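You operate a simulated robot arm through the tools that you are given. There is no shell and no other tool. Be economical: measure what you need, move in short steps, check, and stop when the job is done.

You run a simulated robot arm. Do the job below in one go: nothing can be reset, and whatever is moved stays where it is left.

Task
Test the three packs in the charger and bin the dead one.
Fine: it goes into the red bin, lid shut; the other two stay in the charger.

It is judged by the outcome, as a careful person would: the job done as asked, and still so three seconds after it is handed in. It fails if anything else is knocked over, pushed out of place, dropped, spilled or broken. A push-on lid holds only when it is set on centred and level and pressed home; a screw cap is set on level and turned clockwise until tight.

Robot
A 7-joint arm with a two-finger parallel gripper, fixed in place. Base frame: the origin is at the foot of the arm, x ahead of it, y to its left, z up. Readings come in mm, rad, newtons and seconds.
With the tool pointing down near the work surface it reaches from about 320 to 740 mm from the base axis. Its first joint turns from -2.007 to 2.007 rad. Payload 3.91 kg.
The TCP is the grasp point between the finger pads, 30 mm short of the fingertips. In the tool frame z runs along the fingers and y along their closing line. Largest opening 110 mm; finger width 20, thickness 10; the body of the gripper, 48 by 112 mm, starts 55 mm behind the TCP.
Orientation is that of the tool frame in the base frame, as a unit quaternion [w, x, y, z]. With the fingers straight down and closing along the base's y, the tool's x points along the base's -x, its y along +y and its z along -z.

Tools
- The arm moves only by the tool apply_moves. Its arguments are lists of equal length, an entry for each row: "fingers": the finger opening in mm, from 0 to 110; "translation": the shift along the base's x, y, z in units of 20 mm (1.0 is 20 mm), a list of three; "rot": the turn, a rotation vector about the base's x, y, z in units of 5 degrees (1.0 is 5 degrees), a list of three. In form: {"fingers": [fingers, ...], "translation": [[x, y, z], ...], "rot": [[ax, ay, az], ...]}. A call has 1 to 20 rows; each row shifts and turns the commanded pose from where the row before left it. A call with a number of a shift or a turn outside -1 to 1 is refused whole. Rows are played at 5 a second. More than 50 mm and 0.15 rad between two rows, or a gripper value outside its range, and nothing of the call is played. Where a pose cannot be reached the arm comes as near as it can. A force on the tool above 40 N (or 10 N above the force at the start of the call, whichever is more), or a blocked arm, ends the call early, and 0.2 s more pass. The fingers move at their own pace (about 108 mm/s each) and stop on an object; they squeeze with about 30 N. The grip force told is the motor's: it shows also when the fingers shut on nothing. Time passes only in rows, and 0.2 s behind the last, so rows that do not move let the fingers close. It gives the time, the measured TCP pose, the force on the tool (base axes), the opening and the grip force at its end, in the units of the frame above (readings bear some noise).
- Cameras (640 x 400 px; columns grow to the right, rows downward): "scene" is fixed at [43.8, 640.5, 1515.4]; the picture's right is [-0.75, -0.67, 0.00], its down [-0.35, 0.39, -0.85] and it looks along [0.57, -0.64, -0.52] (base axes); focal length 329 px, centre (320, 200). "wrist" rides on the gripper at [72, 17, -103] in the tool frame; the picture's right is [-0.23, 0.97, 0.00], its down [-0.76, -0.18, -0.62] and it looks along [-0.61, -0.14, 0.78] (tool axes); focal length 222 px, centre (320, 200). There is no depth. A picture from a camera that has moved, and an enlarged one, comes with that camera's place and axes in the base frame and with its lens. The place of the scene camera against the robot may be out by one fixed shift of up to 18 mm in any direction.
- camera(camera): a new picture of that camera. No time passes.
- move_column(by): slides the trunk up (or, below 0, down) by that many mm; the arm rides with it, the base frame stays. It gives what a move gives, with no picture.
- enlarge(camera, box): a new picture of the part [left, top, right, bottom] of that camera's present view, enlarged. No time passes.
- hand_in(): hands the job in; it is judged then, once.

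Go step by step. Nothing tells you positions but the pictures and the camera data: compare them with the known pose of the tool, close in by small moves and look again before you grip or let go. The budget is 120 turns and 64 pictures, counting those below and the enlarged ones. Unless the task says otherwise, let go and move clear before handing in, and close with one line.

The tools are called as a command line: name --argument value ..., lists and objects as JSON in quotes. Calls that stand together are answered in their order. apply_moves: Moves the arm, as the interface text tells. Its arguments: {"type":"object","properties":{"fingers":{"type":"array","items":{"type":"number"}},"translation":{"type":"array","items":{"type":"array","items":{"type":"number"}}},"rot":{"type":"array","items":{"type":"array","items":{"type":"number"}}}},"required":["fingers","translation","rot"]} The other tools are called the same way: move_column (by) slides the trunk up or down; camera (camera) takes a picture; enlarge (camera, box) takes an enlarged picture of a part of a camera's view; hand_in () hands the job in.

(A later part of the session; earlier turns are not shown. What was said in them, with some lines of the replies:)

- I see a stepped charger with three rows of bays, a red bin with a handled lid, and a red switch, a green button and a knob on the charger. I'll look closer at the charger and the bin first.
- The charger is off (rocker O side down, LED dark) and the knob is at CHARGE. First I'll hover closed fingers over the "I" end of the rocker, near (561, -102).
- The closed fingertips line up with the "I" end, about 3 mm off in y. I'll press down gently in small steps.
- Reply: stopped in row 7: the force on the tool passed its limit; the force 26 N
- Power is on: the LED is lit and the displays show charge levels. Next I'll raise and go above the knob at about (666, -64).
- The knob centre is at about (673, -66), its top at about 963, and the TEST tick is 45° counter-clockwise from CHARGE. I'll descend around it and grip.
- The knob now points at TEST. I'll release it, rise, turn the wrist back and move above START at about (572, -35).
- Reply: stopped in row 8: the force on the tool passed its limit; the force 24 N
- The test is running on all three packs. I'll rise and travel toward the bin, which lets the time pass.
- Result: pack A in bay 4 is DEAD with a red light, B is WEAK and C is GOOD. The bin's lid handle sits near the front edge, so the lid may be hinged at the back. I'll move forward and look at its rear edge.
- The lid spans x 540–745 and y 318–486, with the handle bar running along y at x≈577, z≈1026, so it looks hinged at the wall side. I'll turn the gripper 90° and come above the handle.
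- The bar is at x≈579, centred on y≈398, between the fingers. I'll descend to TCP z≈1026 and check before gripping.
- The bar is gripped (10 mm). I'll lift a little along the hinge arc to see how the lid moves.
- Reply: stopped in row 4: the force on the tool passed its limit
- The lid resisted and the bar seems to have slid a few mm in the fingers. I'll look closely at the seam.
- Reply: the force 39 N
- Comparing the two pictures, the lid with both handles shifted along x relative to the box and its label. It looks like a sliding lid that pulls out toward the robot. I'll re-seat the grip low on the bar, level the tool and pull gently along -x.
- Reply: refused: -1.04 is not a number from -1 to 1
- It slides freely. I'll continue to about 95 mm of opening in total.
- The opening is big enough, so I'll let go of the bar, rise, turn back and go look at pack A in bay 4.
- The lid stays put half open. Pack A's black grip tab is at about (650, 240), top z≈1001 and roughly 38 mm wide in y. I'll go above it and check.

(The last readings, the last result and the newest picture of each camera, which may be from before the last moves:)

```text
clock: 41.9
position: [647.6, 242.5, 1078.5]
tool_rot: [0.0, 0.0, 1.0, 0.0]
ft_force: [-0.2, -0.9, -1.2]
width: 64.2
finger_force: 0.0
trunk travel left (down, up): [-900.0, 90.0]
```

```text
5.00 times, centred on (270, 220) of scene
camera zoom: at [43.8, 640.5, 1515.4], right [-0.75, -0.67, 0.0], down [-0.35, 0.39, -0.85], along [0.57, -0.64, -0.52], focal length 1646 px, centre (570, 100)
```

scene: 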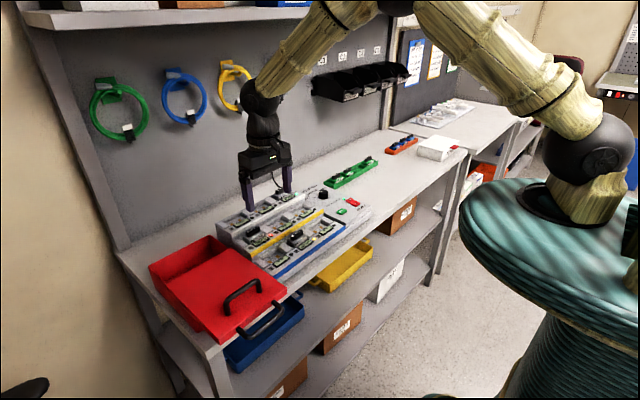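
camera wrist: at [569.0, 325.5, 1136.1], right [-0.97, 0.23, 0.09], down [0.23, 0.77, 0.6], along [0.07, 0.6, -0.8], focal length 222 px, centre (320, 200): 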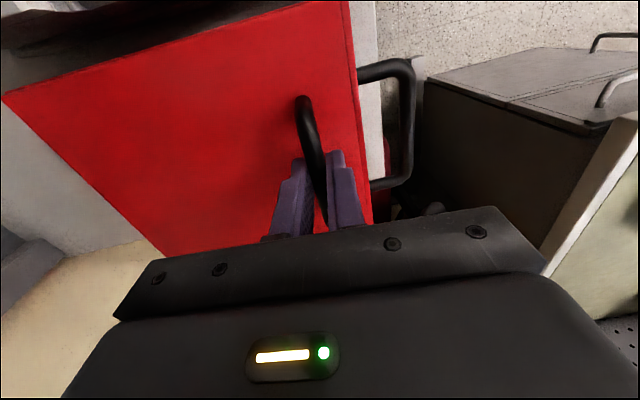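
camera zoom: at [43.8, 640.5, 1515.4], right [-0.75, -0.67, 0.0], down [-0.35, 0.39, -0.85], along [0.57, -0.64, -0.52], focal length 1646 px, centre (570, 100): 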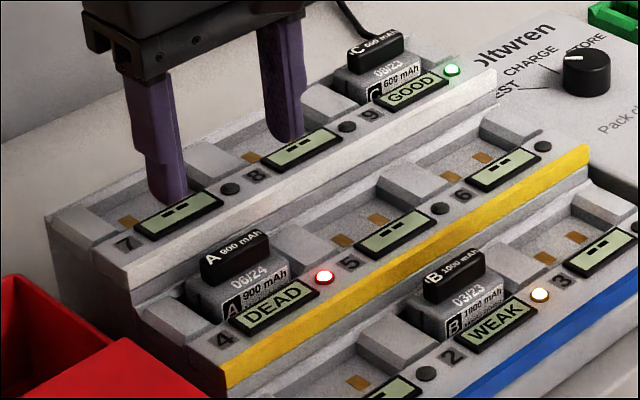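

The tab top is at about (658, 238, 995), with the body top about 15 mm lower. I'll descend with a 52 mm opening, pausing above it.

apply_moves --fingers '[60, 54, 54, 54]' --translation '[[0.2, -0.12, -0.7], [0.12, -0.1, -0.7], [0, 0, -0.7], [0, 0, -0.4]]' --rot '[[0, 0, 0], [0, 0, 0], [0, 0, 0], [0, 0, 0]]'

enlarge --camera "wrist" --box '[240, 80, 400, 200]'

enlarge --camera "scene" --box '[230, 200, 290, 250]'

```text
clock: 42.9
position: [653.2, 237.0, 1029.2]
tool_rot: [0.001, 0.0, 1.0, 0.0]
ft_force: [-0.2, -0.7, -0.6]
width: 54.1
finger_force: 0.1
trunk travel left (down, up): [-900.0, 90.0]
```

```text
3.33 times, centred on (320, 140) of wrist
camera zoom: at [580.8, 254.4, 1133.1], right [0.23, 0.97, 0.0], down [0.76, -0.18, 0.62], along [0.61, -0.14, -0.78], focal length 740 px, centre (320, 400)
```

zoom: 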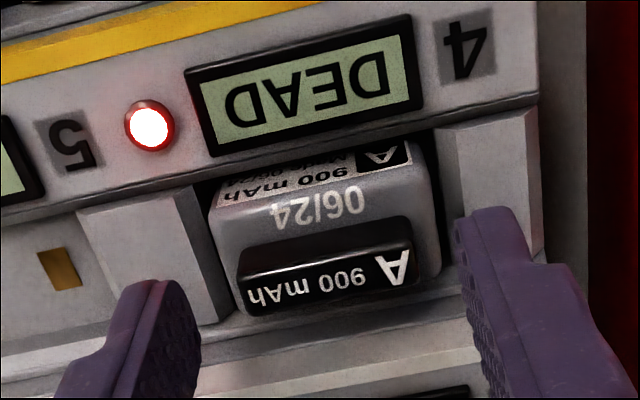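

```text
8.00 times, centred on (260, 225) of scene
camera zoom: at [43.8, 640.5, 1515.4], right [-0.75, -0.67, 0.0], down [-0.35, 0.39, -0.85], along [0.57, -0.64, -0.52], focal length 2634 px, centre (800, 0)
```

zoom: 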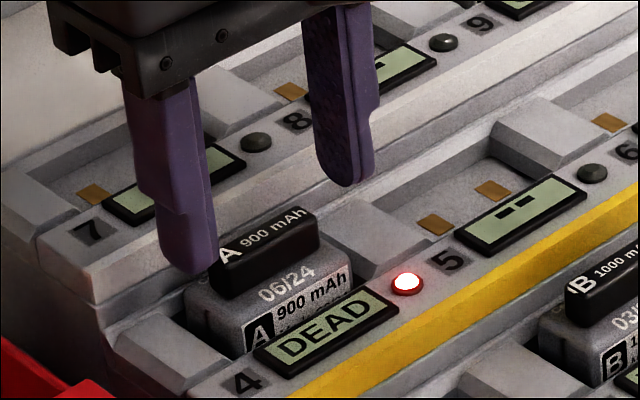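

Alignment is good. I'll descend to z 1013 and close on the tab.

apply_moves --fingers '[54, 54, 54, 40, 30, 30, 30]' --translation '[[0.05, 0.07, -0.3], [0, 0, -0.3], [0, 0, -0.2], [0, 0, 0], [0, 0, 0], [0, 0, 0], [0, 0, 0]]' --rot '[[0, 0, 0], [0, 0, 0], [0, 0, 0], [0, 0, 0], [0, 0, 0], [0, 0, 0], [0, 0, 0]]'

enlarge --camera "scene" --box '[230, 200, 290, 250]'

```text
clock: 44.5
position: [654.7, 239.5, 1013.3]
tool_rot: [0.0, 0.0, 1.0, 0.001]
ft_force: [0.9, -0.5, 0.8]
width: 39.4
finger_force: 30.4
trunk travel left (down, up): [-900.0, 90.0]
```

```text
8.00 times, centred on (260, 225) of scene
camera zoom: at [43.8, 640.5, 1515.4], right [-0.75, -0.67, 0.0], down [-0.35, 0.39, -0.85], along [0.57, -0.64, -0.52], focal length 2634 px, centre (800, 0)
```

zoom: 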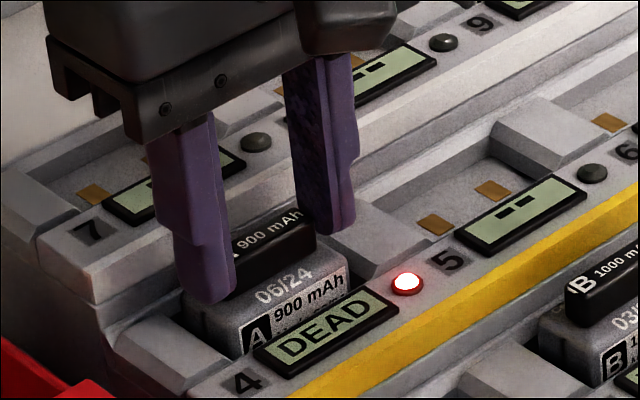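

The tab is gripped at 39 mm. I'll lift straight up.

apply_moves --fingers '[30, 30, 30, 30, 30, 30, 30, 30]' --translation '[[0, 0, 0.2], [0, 0, 0.3], [0, 0, 0.4], [0, 0, 0.6], [0, 0, 0.8], [0, 0, 1], [0, 0, 1], [0, 0, 0.7]]' --rot '[[0, 0, 0], [0, 0, 0], [0, 0, 0], [0, 0, 0], [0, 0, 0], [0, 0, 0], [0, 0, 0], [0, 0, 0]]'

enlarge --camera "scene" --box '[130, 160, 330, 320]'

```text
clock: 46.3
position: [655.2, 238.9, 1112.9]
tool_rot: [0.001, 0.0, 1.0, 0.0]
ft_force: [0.0, -0.2, -1.6]
width: 39.6
finger_force: 30.4
trunk travel left (down, up): [-900.0, 90.0]
```

```text
2.50 times, centred on (230, 240) of scene
camera zoom: at [43.8, 640.5, 1515.4], right [-0.75, -0.67, 0.0], down [-0.35, 0.39, -0.85], along [0.57, -0.64, -0.52], focal length 823 px, centre (545, 100)
```

zoom: 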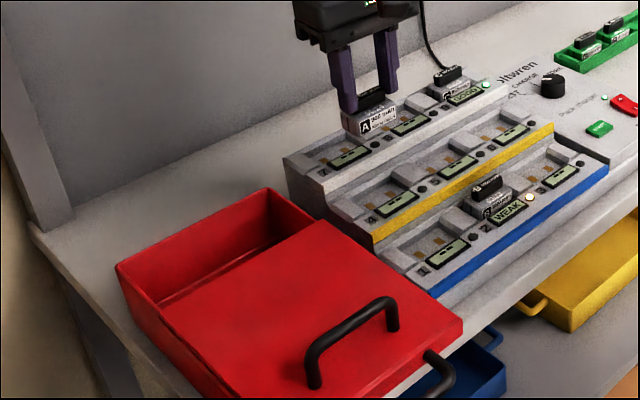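

The pack is out cleanly. I'll carry it over the bin opening (x about 657–738), high up, and see how far the arm reaches.

apply_moves --fingers '[30, 30, 30, 30, 30, 30, 30, 30, 30, 30]' --translation '[[0, 0.8, 0], [0, 0.8, 0], [0, 0.8, 0], [0, 0.8, 0], [0, 0.9, 0], [0, 0.9, 0], [0, 0.9, 0], [0.7, 0, 0], [0.7, 0, 0], [0.7, 0, 0]]' --rot '[[0, 0, 0], [0, 0, 0], [0, 0, 0], [0, 0, 0], [0, 0, 0], [0, 0, 0], [0, 0, 0], [0, 0, 0], [0, 0, 0], [0, 0, 0]]'

camera --camera "wrist"

```text
clock: 48.5
position: [670.0, 354.0, 1112.9]
tool_rot: [0.0, 0.0, 1.0, -0.001]
ft_force: [0.0, -0.4, -2.0]
width: 39.3
finger_force: 30.1
out of reach, approached as far as the arm can: row 9, 10
trunk travel left (down, up): [-900.0, 90.0]
```

```text
19 pictures are left
camera wrist: at [596.3, 372.2, 1215.7], right [0.23, 0.97, 0.0], down [0.76, -0.18, 0.62], along [0.61, -0.14, -0.78], focal length 222 px, centre (320, 200)
```

wrist: 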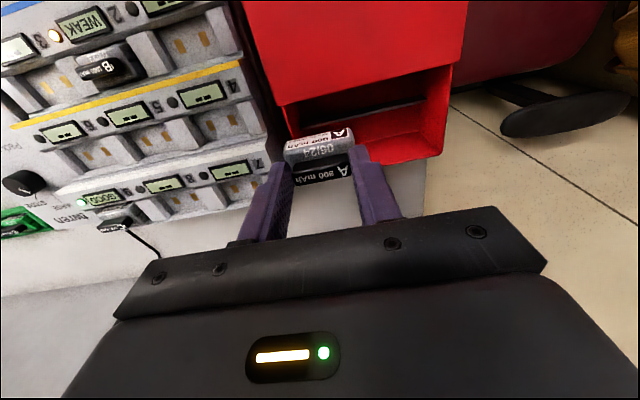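

Straight down the arm tops out at x≈670 here. I'll tilt the fingers forward about 25° while moving out to x≈702.

apply_moves --fingers '[30, 30, 30, 30, 30, 30]' --translation '[[0, 0, 0], [0, 0, 0], [0, 0, 0], [0, 0, 0], [0, 0, 0], [0, 0, 0]]' --rot '[[0, -1, 0], [0, -1, 0], [0, -1, 0], [0, -1, 0], [0, -1, 0], [0, 0, 0]]'

```text
clock: 49.9
position: [726.4, 393.6, 1112.7]
tool_rot: [0.216, 0.0, 0.976, -0.001]
ft_force: [-0.8, 0.2, -1.9]
width: 39.4
finger_force: 29.5
out of reach, approached as far as the arm can: row 1, 2, 3, 4, 5
trunk travel left (down, up): [-900.0, 90.0]
```

apply_moves --fingers '[30, 30]' --translation '[[0, 0, 0], [0, 0, 0]]' --rot '[[0, 0, 0], [0, 0, 0]]'

enlarge --camera "scene" --box '[130, 160, 330, 320]'

```text
clock: 50.5
position: [725.8, 393.7, 1112.4]
tool_rot: [0.217, 0.0, 0.976, 0.0]
ft_force: [0.3, 0.1, -1.9]
width: 39.2
finger_force: 30.4
trunk travel left (down, up): [-900.0, 90.0]
```

```text
2.50 times, centred on (230, 240) of scene
camera zoom: at [43.8, 640.5, 1515.4], right [-0.75, -0.67, 0.0], down [-0.35, 0.39, -0.85], along [0.57, -0.64, -0.52], focal length 823 px, centre (545, 100)
```

zoom: 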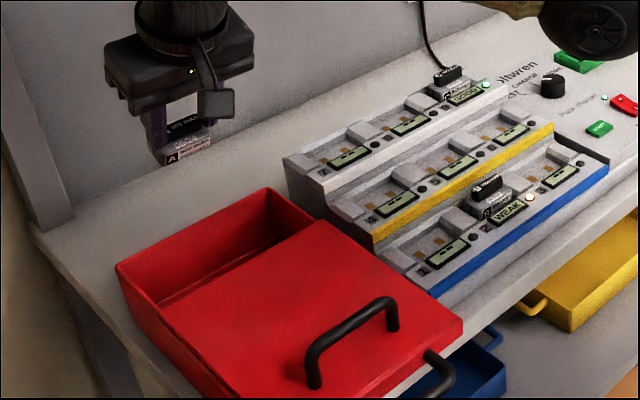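

The arm is now tilted 25° at (726, 394). I'll back up to x≈686 at the same height and check that the pack is over the opening.

apply_moves --fingers '[30, 30, 30, 30, 30, 30]' --translation '[[-0.7, 0, 0], [-0.7, 0, 0], [-0.6, 0, -0.3], [0, 0, -0.7], [0, 0, -0.7], [0, 0, 0]]' --rot '[[0, 0, 0], [0, 0, 0], [0, 0, 0], [0, 0, 0], [0, 0, 0], [0, 0, 0]]'

enlarge --camera "scene" --box '[130, 180, 290, 310]'

enlarge --camera "wrist" --box '[200, 50, 440, 230]'

```text
clock: 51.9
position: [713.1, 412.0, 1078.6]
tool_rot: [0.217, 0.0, 0.976, 0.0]
ft_force: [-1.1, -0.1, -1.1]
width: 39.1
finger_force: 29.5
out of reach, approached as far as the arm can: row 1, 2, 3
trunk travel left (down, up): [-900.0, 90.0]
```

```text
3.08 times, centred on (210, 245) of scene
camera zoom: at [43.8, 640.5, 1515.4], right [-0.75, -0.67, 0.0], down [-0.35, 0.39, -0.85], along [0.57, -0.64, -0.52], focal length 1013 px, centre (658, 62)
```

zoom: 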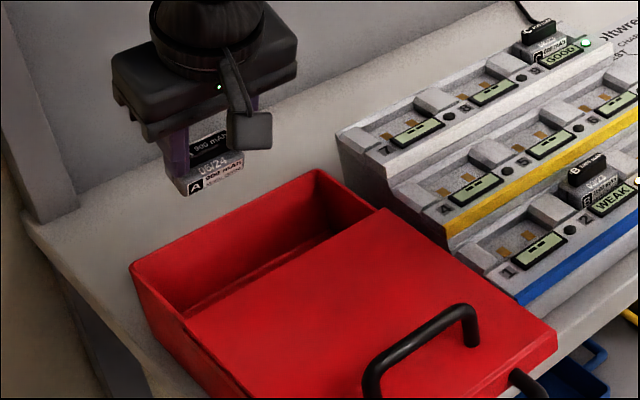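

```text
2.22 times, centred on (320, 140) of wrist
camera zoom: at [604.4, 428.9, 1141.5], right [0.21, 0.97, 0.1], down [0.43, -0.18, 0.89], along [0.88, -0.14, -0.45], focal length 494 px, centre (320, 333)
```

zoom: 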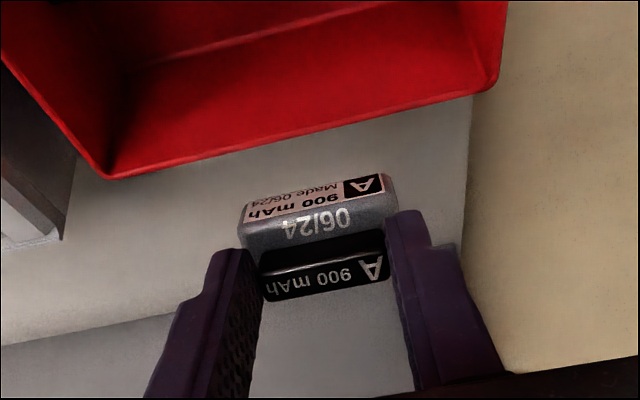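

The arm resists moving inward at this tilt. I'll raise it and ease the tilt back while moving in.

apply_moves --fingers '[30, 30, 30, 30]' --translation '[[0, 0, 0.5], [-0.5, -0.3, 0.5], [-0.5, -0.3, 0], [0, 0, 0]]' --rot '[[0, 0, 0], [0, 1, 0], [0, 1, 0], [0, 0, 0]]'

```text
clock: 52.9
position: [693.1, 399.5, 1097.6]
tool_rot: [0.131, 0.001, 0.991, 0.0]
ft_force: [0.4, 0.7, -1.7]
width: 39.2
finger_force: 29.8
trunk travel left (down, up): [-900.0, 90.0]
```

At 15° of tilt the arm sits at (693, 399.5), exactly over the opening. I'll descend partway and check.

apply_moves --fingers '[30, 30, 30, 30]' --translation '[[0, 0, -0.7], [0, 0, -0.7], [0, 0, -0.6], [0, 0, 0]]' --rot '[[0, 0, 0], [0, 0, 0], [0, 0, 0], [0, 0, 0]]'

enlarge --camera "scene" --box '[130, 180, 290, 310]'

enlarge --camera "wrist" --box '[200, 50, 440, 230]'

```text
clock: 53.9
position: [691.3, 399.5, 1057.8]
tool_rot: [0.131, 0.0, 0.991, 0.0]
ft_force: [0.2, 0.1, -1.5]
width: 39.5
finger_force: 30.1
out of reach, approached as far as the arm can: row 3
trunk travel left (down, up): [-900.0, 90.0]
```

```text
3.08 times, centred on (210, 245) of scene
camera zoom: at [43.8, 640.5, 1515.4], right [-0.75, -0.67, 0.0], down [-0.35, 0.39, -0.85], along [0.57, -0.64, -0.52], focal length 1013 px, centre (658, 62)
```

zoom: 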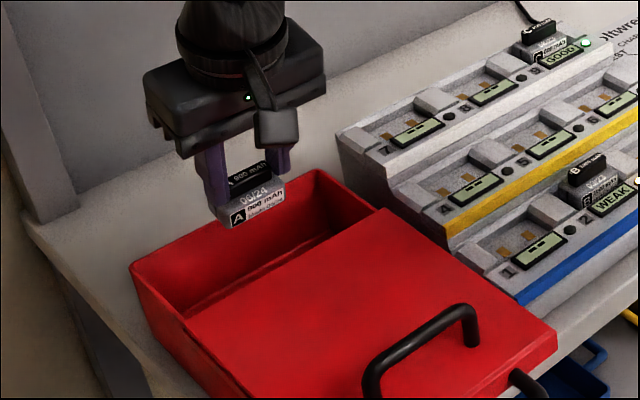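

```text
2.22 times, centred on (320, 140) of wrist
camera zoom: at [593.7, 415.9, 1139.5], right [0.22, 0.97, 0.06], down [0.57, -0.18, 0.8], along [0.79, -0.14, -0.6], focal length 494 px, centre (320, 333)
```

zoom: 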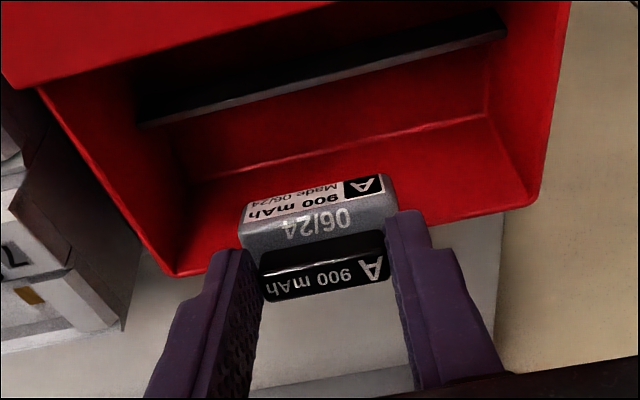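

The pack is between the lid edge (x≈652) and the rear rim (x≈738). The arm's reach ends at this height, so I'll lower the trunk instead.

move_column --by -30

enlarge --camera "scene" --box '[130, 180, 290, 310]'

```text
clock: 54.7
position: [690.8, 399.0, 1028.6]
tool_rot: [0.131, 0.0, 0.991, -0.001]
ft_force: [0.5, 0.0, -1.4]
width: 39.2
finger_force: 30.0
trunk travel left (down, up): [-870.0, 120.0]
```

```text
3.08 times, centred on (210, 245) of scene
camera zoom: at [43.8, 640.5, 1515.4], right [-0.75, -0.67, 0.0], down [-0.35, 0.39, -0.85], along [0.57, -0.64, -0.52], focal length 1013 px, centre (658, 62)
```

zoom: 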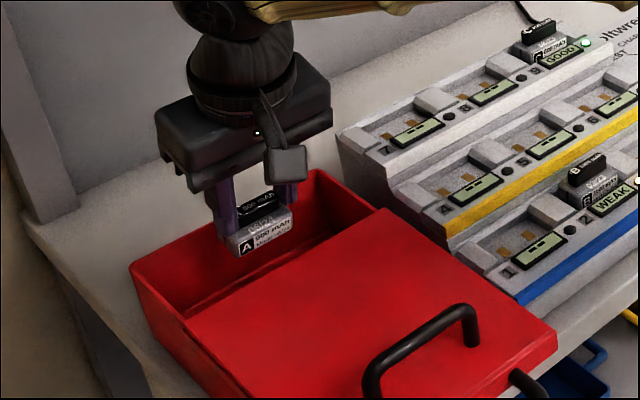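

move_column --by -32

enlarge --camera "scene" --box '[130, 180, 290, 310]'

```text
clock: 55.4
position: [690.3, 398.5, 996.8]
tool_rot: [0.132, 0.0, 0.991, 0.0]
ft_force: [0.6, 0.7, -1.3]
width: 39.4
finger_force: 29.6
trunk travel left (down, up): [-838.0, 152.0]
```

```text
3.08 times, centred on (210, 245) of scene
camera zoom: at [43.8, 640.5, 1515.4], right [-0.75, -0.67, 0.0], down [-0.35, 0.39, -0.85], along [0.57, -0.64, -0.52], focal length 1013 px, centre (658, 62)
```

zoom: 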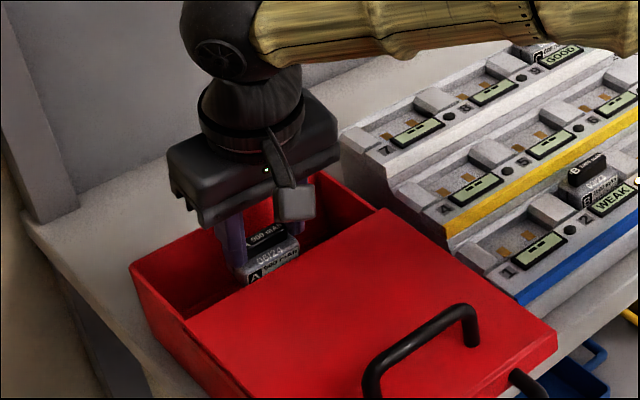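

move_column --by -12

apply_moves --fingers '[50, 60, 60, 60]' --translation '[[0, 0, 0], [0, 0, 0], [0, 0, 0], [0, 0, 0]]' --rot '[[0, 0, 0], [0, 0, 0], [0, 0, 0], [0, 0, 0]]'

move_column --by 112

enlarge --camera "wrist" --box '[200, 50, 440, 230]'

```text
clock: 56.0
position: [690.7, 398.3, 987.9]
tool_rot: [0.134, -0.001, 0.991, 0.001]
ft_force: [1.8, 1.5, 12.0]
width: 39.6
finger_force: 30.2
trunk travel left (down, up): [-826.0, 164.0]
```

```text
clock: 57.0
position: [690.1, 398.6, 985.0]
tool_rot: [0.131, 0.0, 0.991, 0.0]
ft_force: [-0.4, -0.3, 0.1]
width: 59.8
finger_force: 0.1
trunk travel left (down, up): [-826.0, 164.0]
```

```text
clock: 58.5
position: [690.4, 399.6, 1095.4]
tool_rot: [0.131, 0.0, 0.991, 0.0]
ft_force: [0.1, -0.2, -0.1]
width: 59.8
finger_force: 0.1
trunk travel left (down, up): [-938.0, 52.0]
```

```text
2.22 times, centred on (320, 140) of wrist
camera zoom: at [593.7, 416.0, 1177.5], right [0.22, 0.97, 0.06], down [0.57, -0.18, 0.8], along [0.79, -0.14, -0.6], focal length 494 px, centre (320, 333)
```

zoom: 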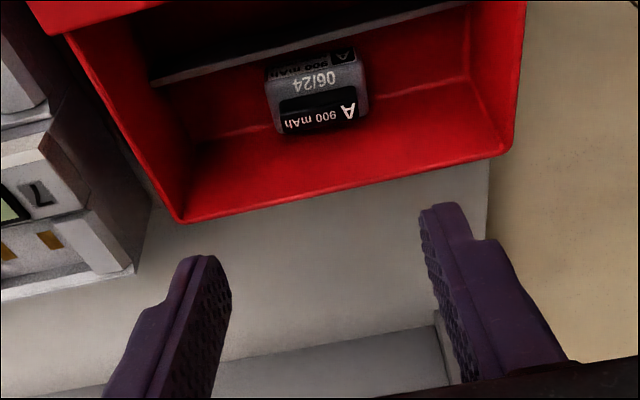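

Pack A lies in the bin. Now I'll untilt, go back over the lid handle at x≈483 and turn the gripper 90°.

apply_moves --fingers '[60, 60, 60, 60, 60, 60, 60, 60, 60, 60, 60, 60, 60]' --translation '[[-0.5, 0, 0.3], [-0.8, 0, 0.3], [-0.8, 0, 0.2], [-0.8, 0, 0], [-0.8, 0, 0], [-0.8, 0, 0], [-0.8, 0, 0], [-0.8, 0, 0], [-0.8, 0, 0], [-0.8, 0, 0], [-0.9, 0, 0], [-0.9, 0, 0], [-0.88, -0.2, 0]]' --rot '[[0, 0, 0], [0, 1, 0], [0, 1, 0], [0, 1, 0], [0, 0, 1], [0, 0, 1], [0, 0, 1], [0, 0, 1], [0, 0, 1], [0, 0, 1], [0, 0, 1], [0, 0, 1], [0, 0, 1]]'

apply_moves --fingers '[60, 60, 60, 60, 60, 60, 60, 60, 60, 60]' --translation '[[0, 0, 0], [0, 0, 0], [0, 0, 0], [0, 0, 0], [0, 0, 0], [0, 0, 0], [0, 0, 0], [0, 0, 0], [0, 0, 0], [0, 0, 0]]' --rot '[[0, 0, 1], [0, 0, 1], [0, 0, 1], [0, 0, 1], [0, 0, 1], [0, 0, 1], [0, 0, 1], [0, 0, 1], [0, 0, 1], [0, 0, 0]]'

enlarge --camera "wrist" --box '[200, 50, 440, 230]'

```text
clock: 61.3
position: [482.9, 393.9, 1111.8]
tool_rot: [0.0, -0.384, 0.923, 0.0]
ft_force: [0.4, 0.1, -0.2]
width: 60.3
finger_force: 0.0
trunk travel left (down, up): [-938.0, 52.0]
```

```text
clock: 63.5
position: [483.5, 394.8, 1112.0]
tool_rot: [-0.001, 0.708, -0.706, 0.0]
ft_force: [-0.7, 0.6, -0.3]
width: 60.1
finger_force: 0.0
trunk travel left (down, up): [-938.0, 52.0]
```

```text
2.22 times, centred on (320, 140) of wrist
camera zoom: at [466.0, 322.5, 1215.5], right [-0.97, 0.23, 0.0], down [0.18, 0.76, 0.62], along [0.14, 0.61, -0.78], focal length 494 px, centre (320, 333)
```

zoom: 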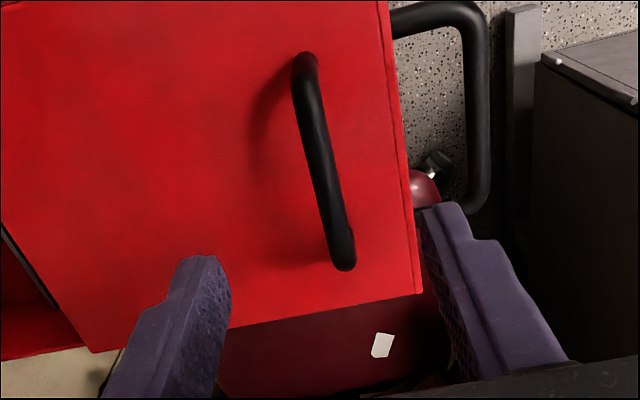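

The handle is where I left it. I'll descend, grip the bar and slide the lid toward +x.

apply_moves --fingers '[60, 60, 60, 60, 60, 40, 20, 5, 5, 5]' --translation '[[-0.05, 0, -1], [0, 0, -1], [0, 0, -1], [0, 0, -0.8], [0, 0, -0.4], [0, 0, 0], [0, 0, 0], [0, 0, 0], [0, 0, 0], [0, 0, 0]]' --rot '[[0, 0, 0], [0, 0, 0], [0, 0, 0], [0, 0, 0], [0, 0, 0], [0, 0, 0], [0, 0, 0], [0, 0, 0], [0, 0, 0], [0, 0, 0]]'

apply_moves --fingers '[5, 5, 5, 5, 5, 5, 5, 5, 5, 5]' --translation '[[0.2, 0, 0], [0.5, 0, 0], [0.5, 0, 0], [0.5, 0, 0], [0.5, 0, 0], [0.5, 0, 0], [0.5, 0, 0], [0.5, 0, 0], [0.5, 0, 0], [0, 0, 0]]' --rot '[[0, 0, 0], [0, 0, 0], [0, 0, 0], [0, 0, 0], [0, 0, 0], [0, 0, 0], [0, 0, 0], [0, 0, 0], [0, 0, 0], [0, 0, 0]]'

enlarge --camera "scene" --box '[130, 200, 290, 330]'

```text
clock: 65.7
position: [480.8, 396.0, 1029.0]
tool_rot: [0.0, 0.707, -0.707, -0.001]
ft_force: [-0.1, 0.0, -1.8]
width: 10.1
finger_force: 45.6
trunk travel left (down, up): [-938.0, 52.0]
```

```text
clock: 67.9
position: [567.7, 395.3, 1027.4]
tool_rot: [0.0, -0.707, 0.707, 0.001]
ft_force: [-0.6, 3.0, -6.8]
width: 10.0
finger_force: 44.5
trunk travel left (down, up): [-938.0, 52.0]
```

```text
3.08 times, centred on (210, 265) of scene
camera zoom: at [43.8, 640.5, 1515.4], right [-0.75, -0.67, 0.0], down [-0.35, 0.39, -0.85], along [0.57, -0.64, -0.52], focal length 1013 px, centre (658, 0)
```

zoom: 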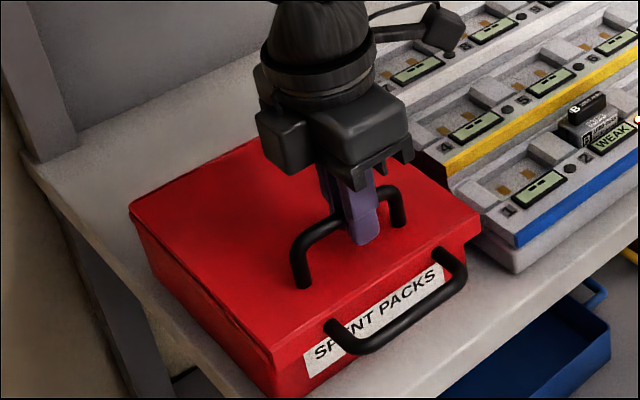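

apply_moves --fingers '[5, 5, 5, 5, 5, 5]' --translation '[[0.15, 0, 0], [0.15, 0, 0], [0.15, 0, 0], [0.1, 0, 0], [0.1, 0, 0], [0, 0, 0]]' --rot '[[0, 0, 0], [0, 0, 0], [0, 0, 0], [0, 0, 0], [0, 0, 0], [0, 0, 0]]'

enlarge --camera "scene" --box '[175, 250, 265, 330]'

```text
clock: 69.3
position: [579.8, 396.0, 1028.9]
tool_rot: [-0.001, 0.708, -0.707, 0.0]
ft_force: [0.2, 2.2, -1.4]
width: 10.6
finger_force: 45.3
trunk travel left (down, up): [-938.0, 52.0]
```

```text
5.00 times, centred on (220, 290) of scene
camera zoom: at [43.8, 640.5, 1515.4], right [-0.75, -0.67, 0.0], down [-0.35, 0.39, -0.85], along [0.57, -0.64, -0.52], focal length 1646 px, centre (820, -250)
```

zoom: 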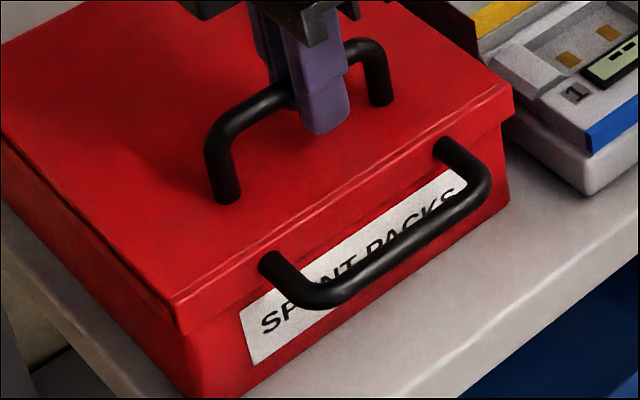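

This matches the earlier closed view. I'll nudge slightly further to feel the end stop.

apply_moves --fingers '[5, 5, 5, 5]' --translation '[[0.08, 0, 0], [0.08, 0, 0], [0.06, 0, 0], [0, 0, 0]]' --rot '[[0, 0, 0], [0, 0, 0], [0, 0, 0], [0, 0, 0]]'

```text
clock: 70.3
position: [579.9, 395.2, 1026.6]
tool_rot: [0.002, 0.707, -0.707, -0.001]
ft_force: [-16.2, -2.0, -7.9]
width: 10.5
finger_force: 45.0
trunk travel left (down, up): [-938.0, 52.0]
```

The lid is against its stop: x stays at 580 with 16 N of reaction. I'll release, rise and take a final look.

apply_moves --fingers '[5, 30, 30, 30, 30, 30, 30, 30, 30]' --translation '[[-0.2, 0, 0], [0, 0, 0], [0, 0, 0], [0, 0, 0.7], [0, 0, 1], [0, 0, 1], [0, 0, 1], [0, 0, 1], [0, 0, 1]]' --rot '[[0, 0, 0], [0, 0, 0], [0, 0, 0], [0, 0, 0], [0, 0, 0], [0, 0, 0], [0, 0, 0], [0, 0, 0], [0, 0, 0]]'

enlarge --camera "scene" --box '[130, 170, 370, 330]'

enlarge --camera "scene" --box '[175, 250, 265, 330]'

```text
clock: 72.3
position: [579.6, 394.6, 1142.9]
tool_rot: [0.0, -0.707, 0.707, 0.001]
ft_force: [-0.4, -0.2, 0.9]
width: 29.9
finger_force: 0.1
trunk travel left (down, up): [-938.0, 52.0]
```

```text
2.50 times, centred on (250, 250) of scene
camera zoom: at [43.8, 640.5, 1515.4], right [-0.75, -0.67, 0.0], down [-0.35, 0.39, -0.85], along [0.57, -0.64, -0.52], focal length 823 px, centre (495, 75)
```

zoom: 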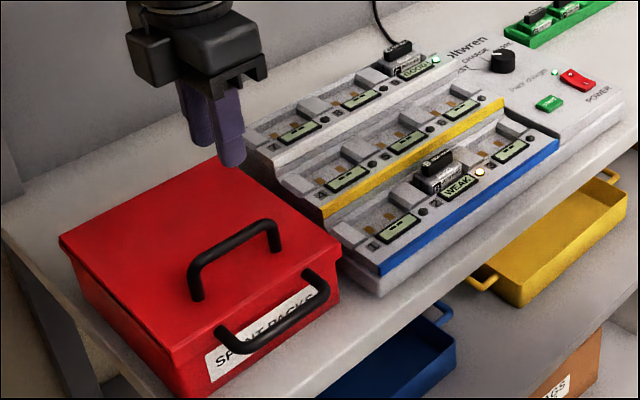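

```text
5.00 times, centred on (220, 290) of scene
camera zoom: at [43.8, 640.5, 1515.4], right [-0.75, -0.67, 0.0], down [-0.35, 0.39, -0.85], along [0.57, -0.64, -0.52], focal length 1646 px, centre (820, -250)
```

zoom: 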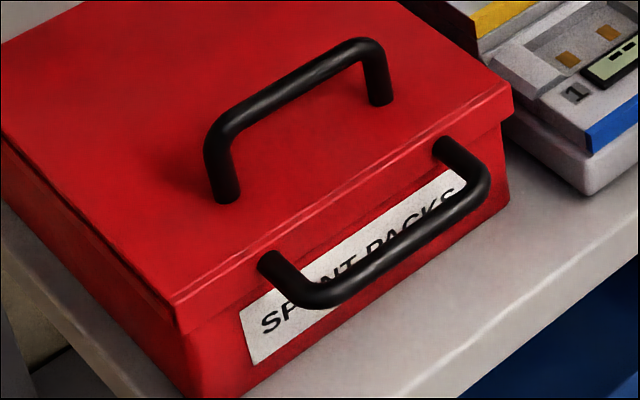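

The lid is shut, packs B (WEAK) and C (GOOD) are still in the charger, and the arm is clear. I'm handing in.

hand_in

```text
The job is handed in.
```

I tested all three packs: A in bay 4 read DEAD and is now in the red bin with its lid slid shut, while B (WEAK) and C (GOOD) stay in the charger.
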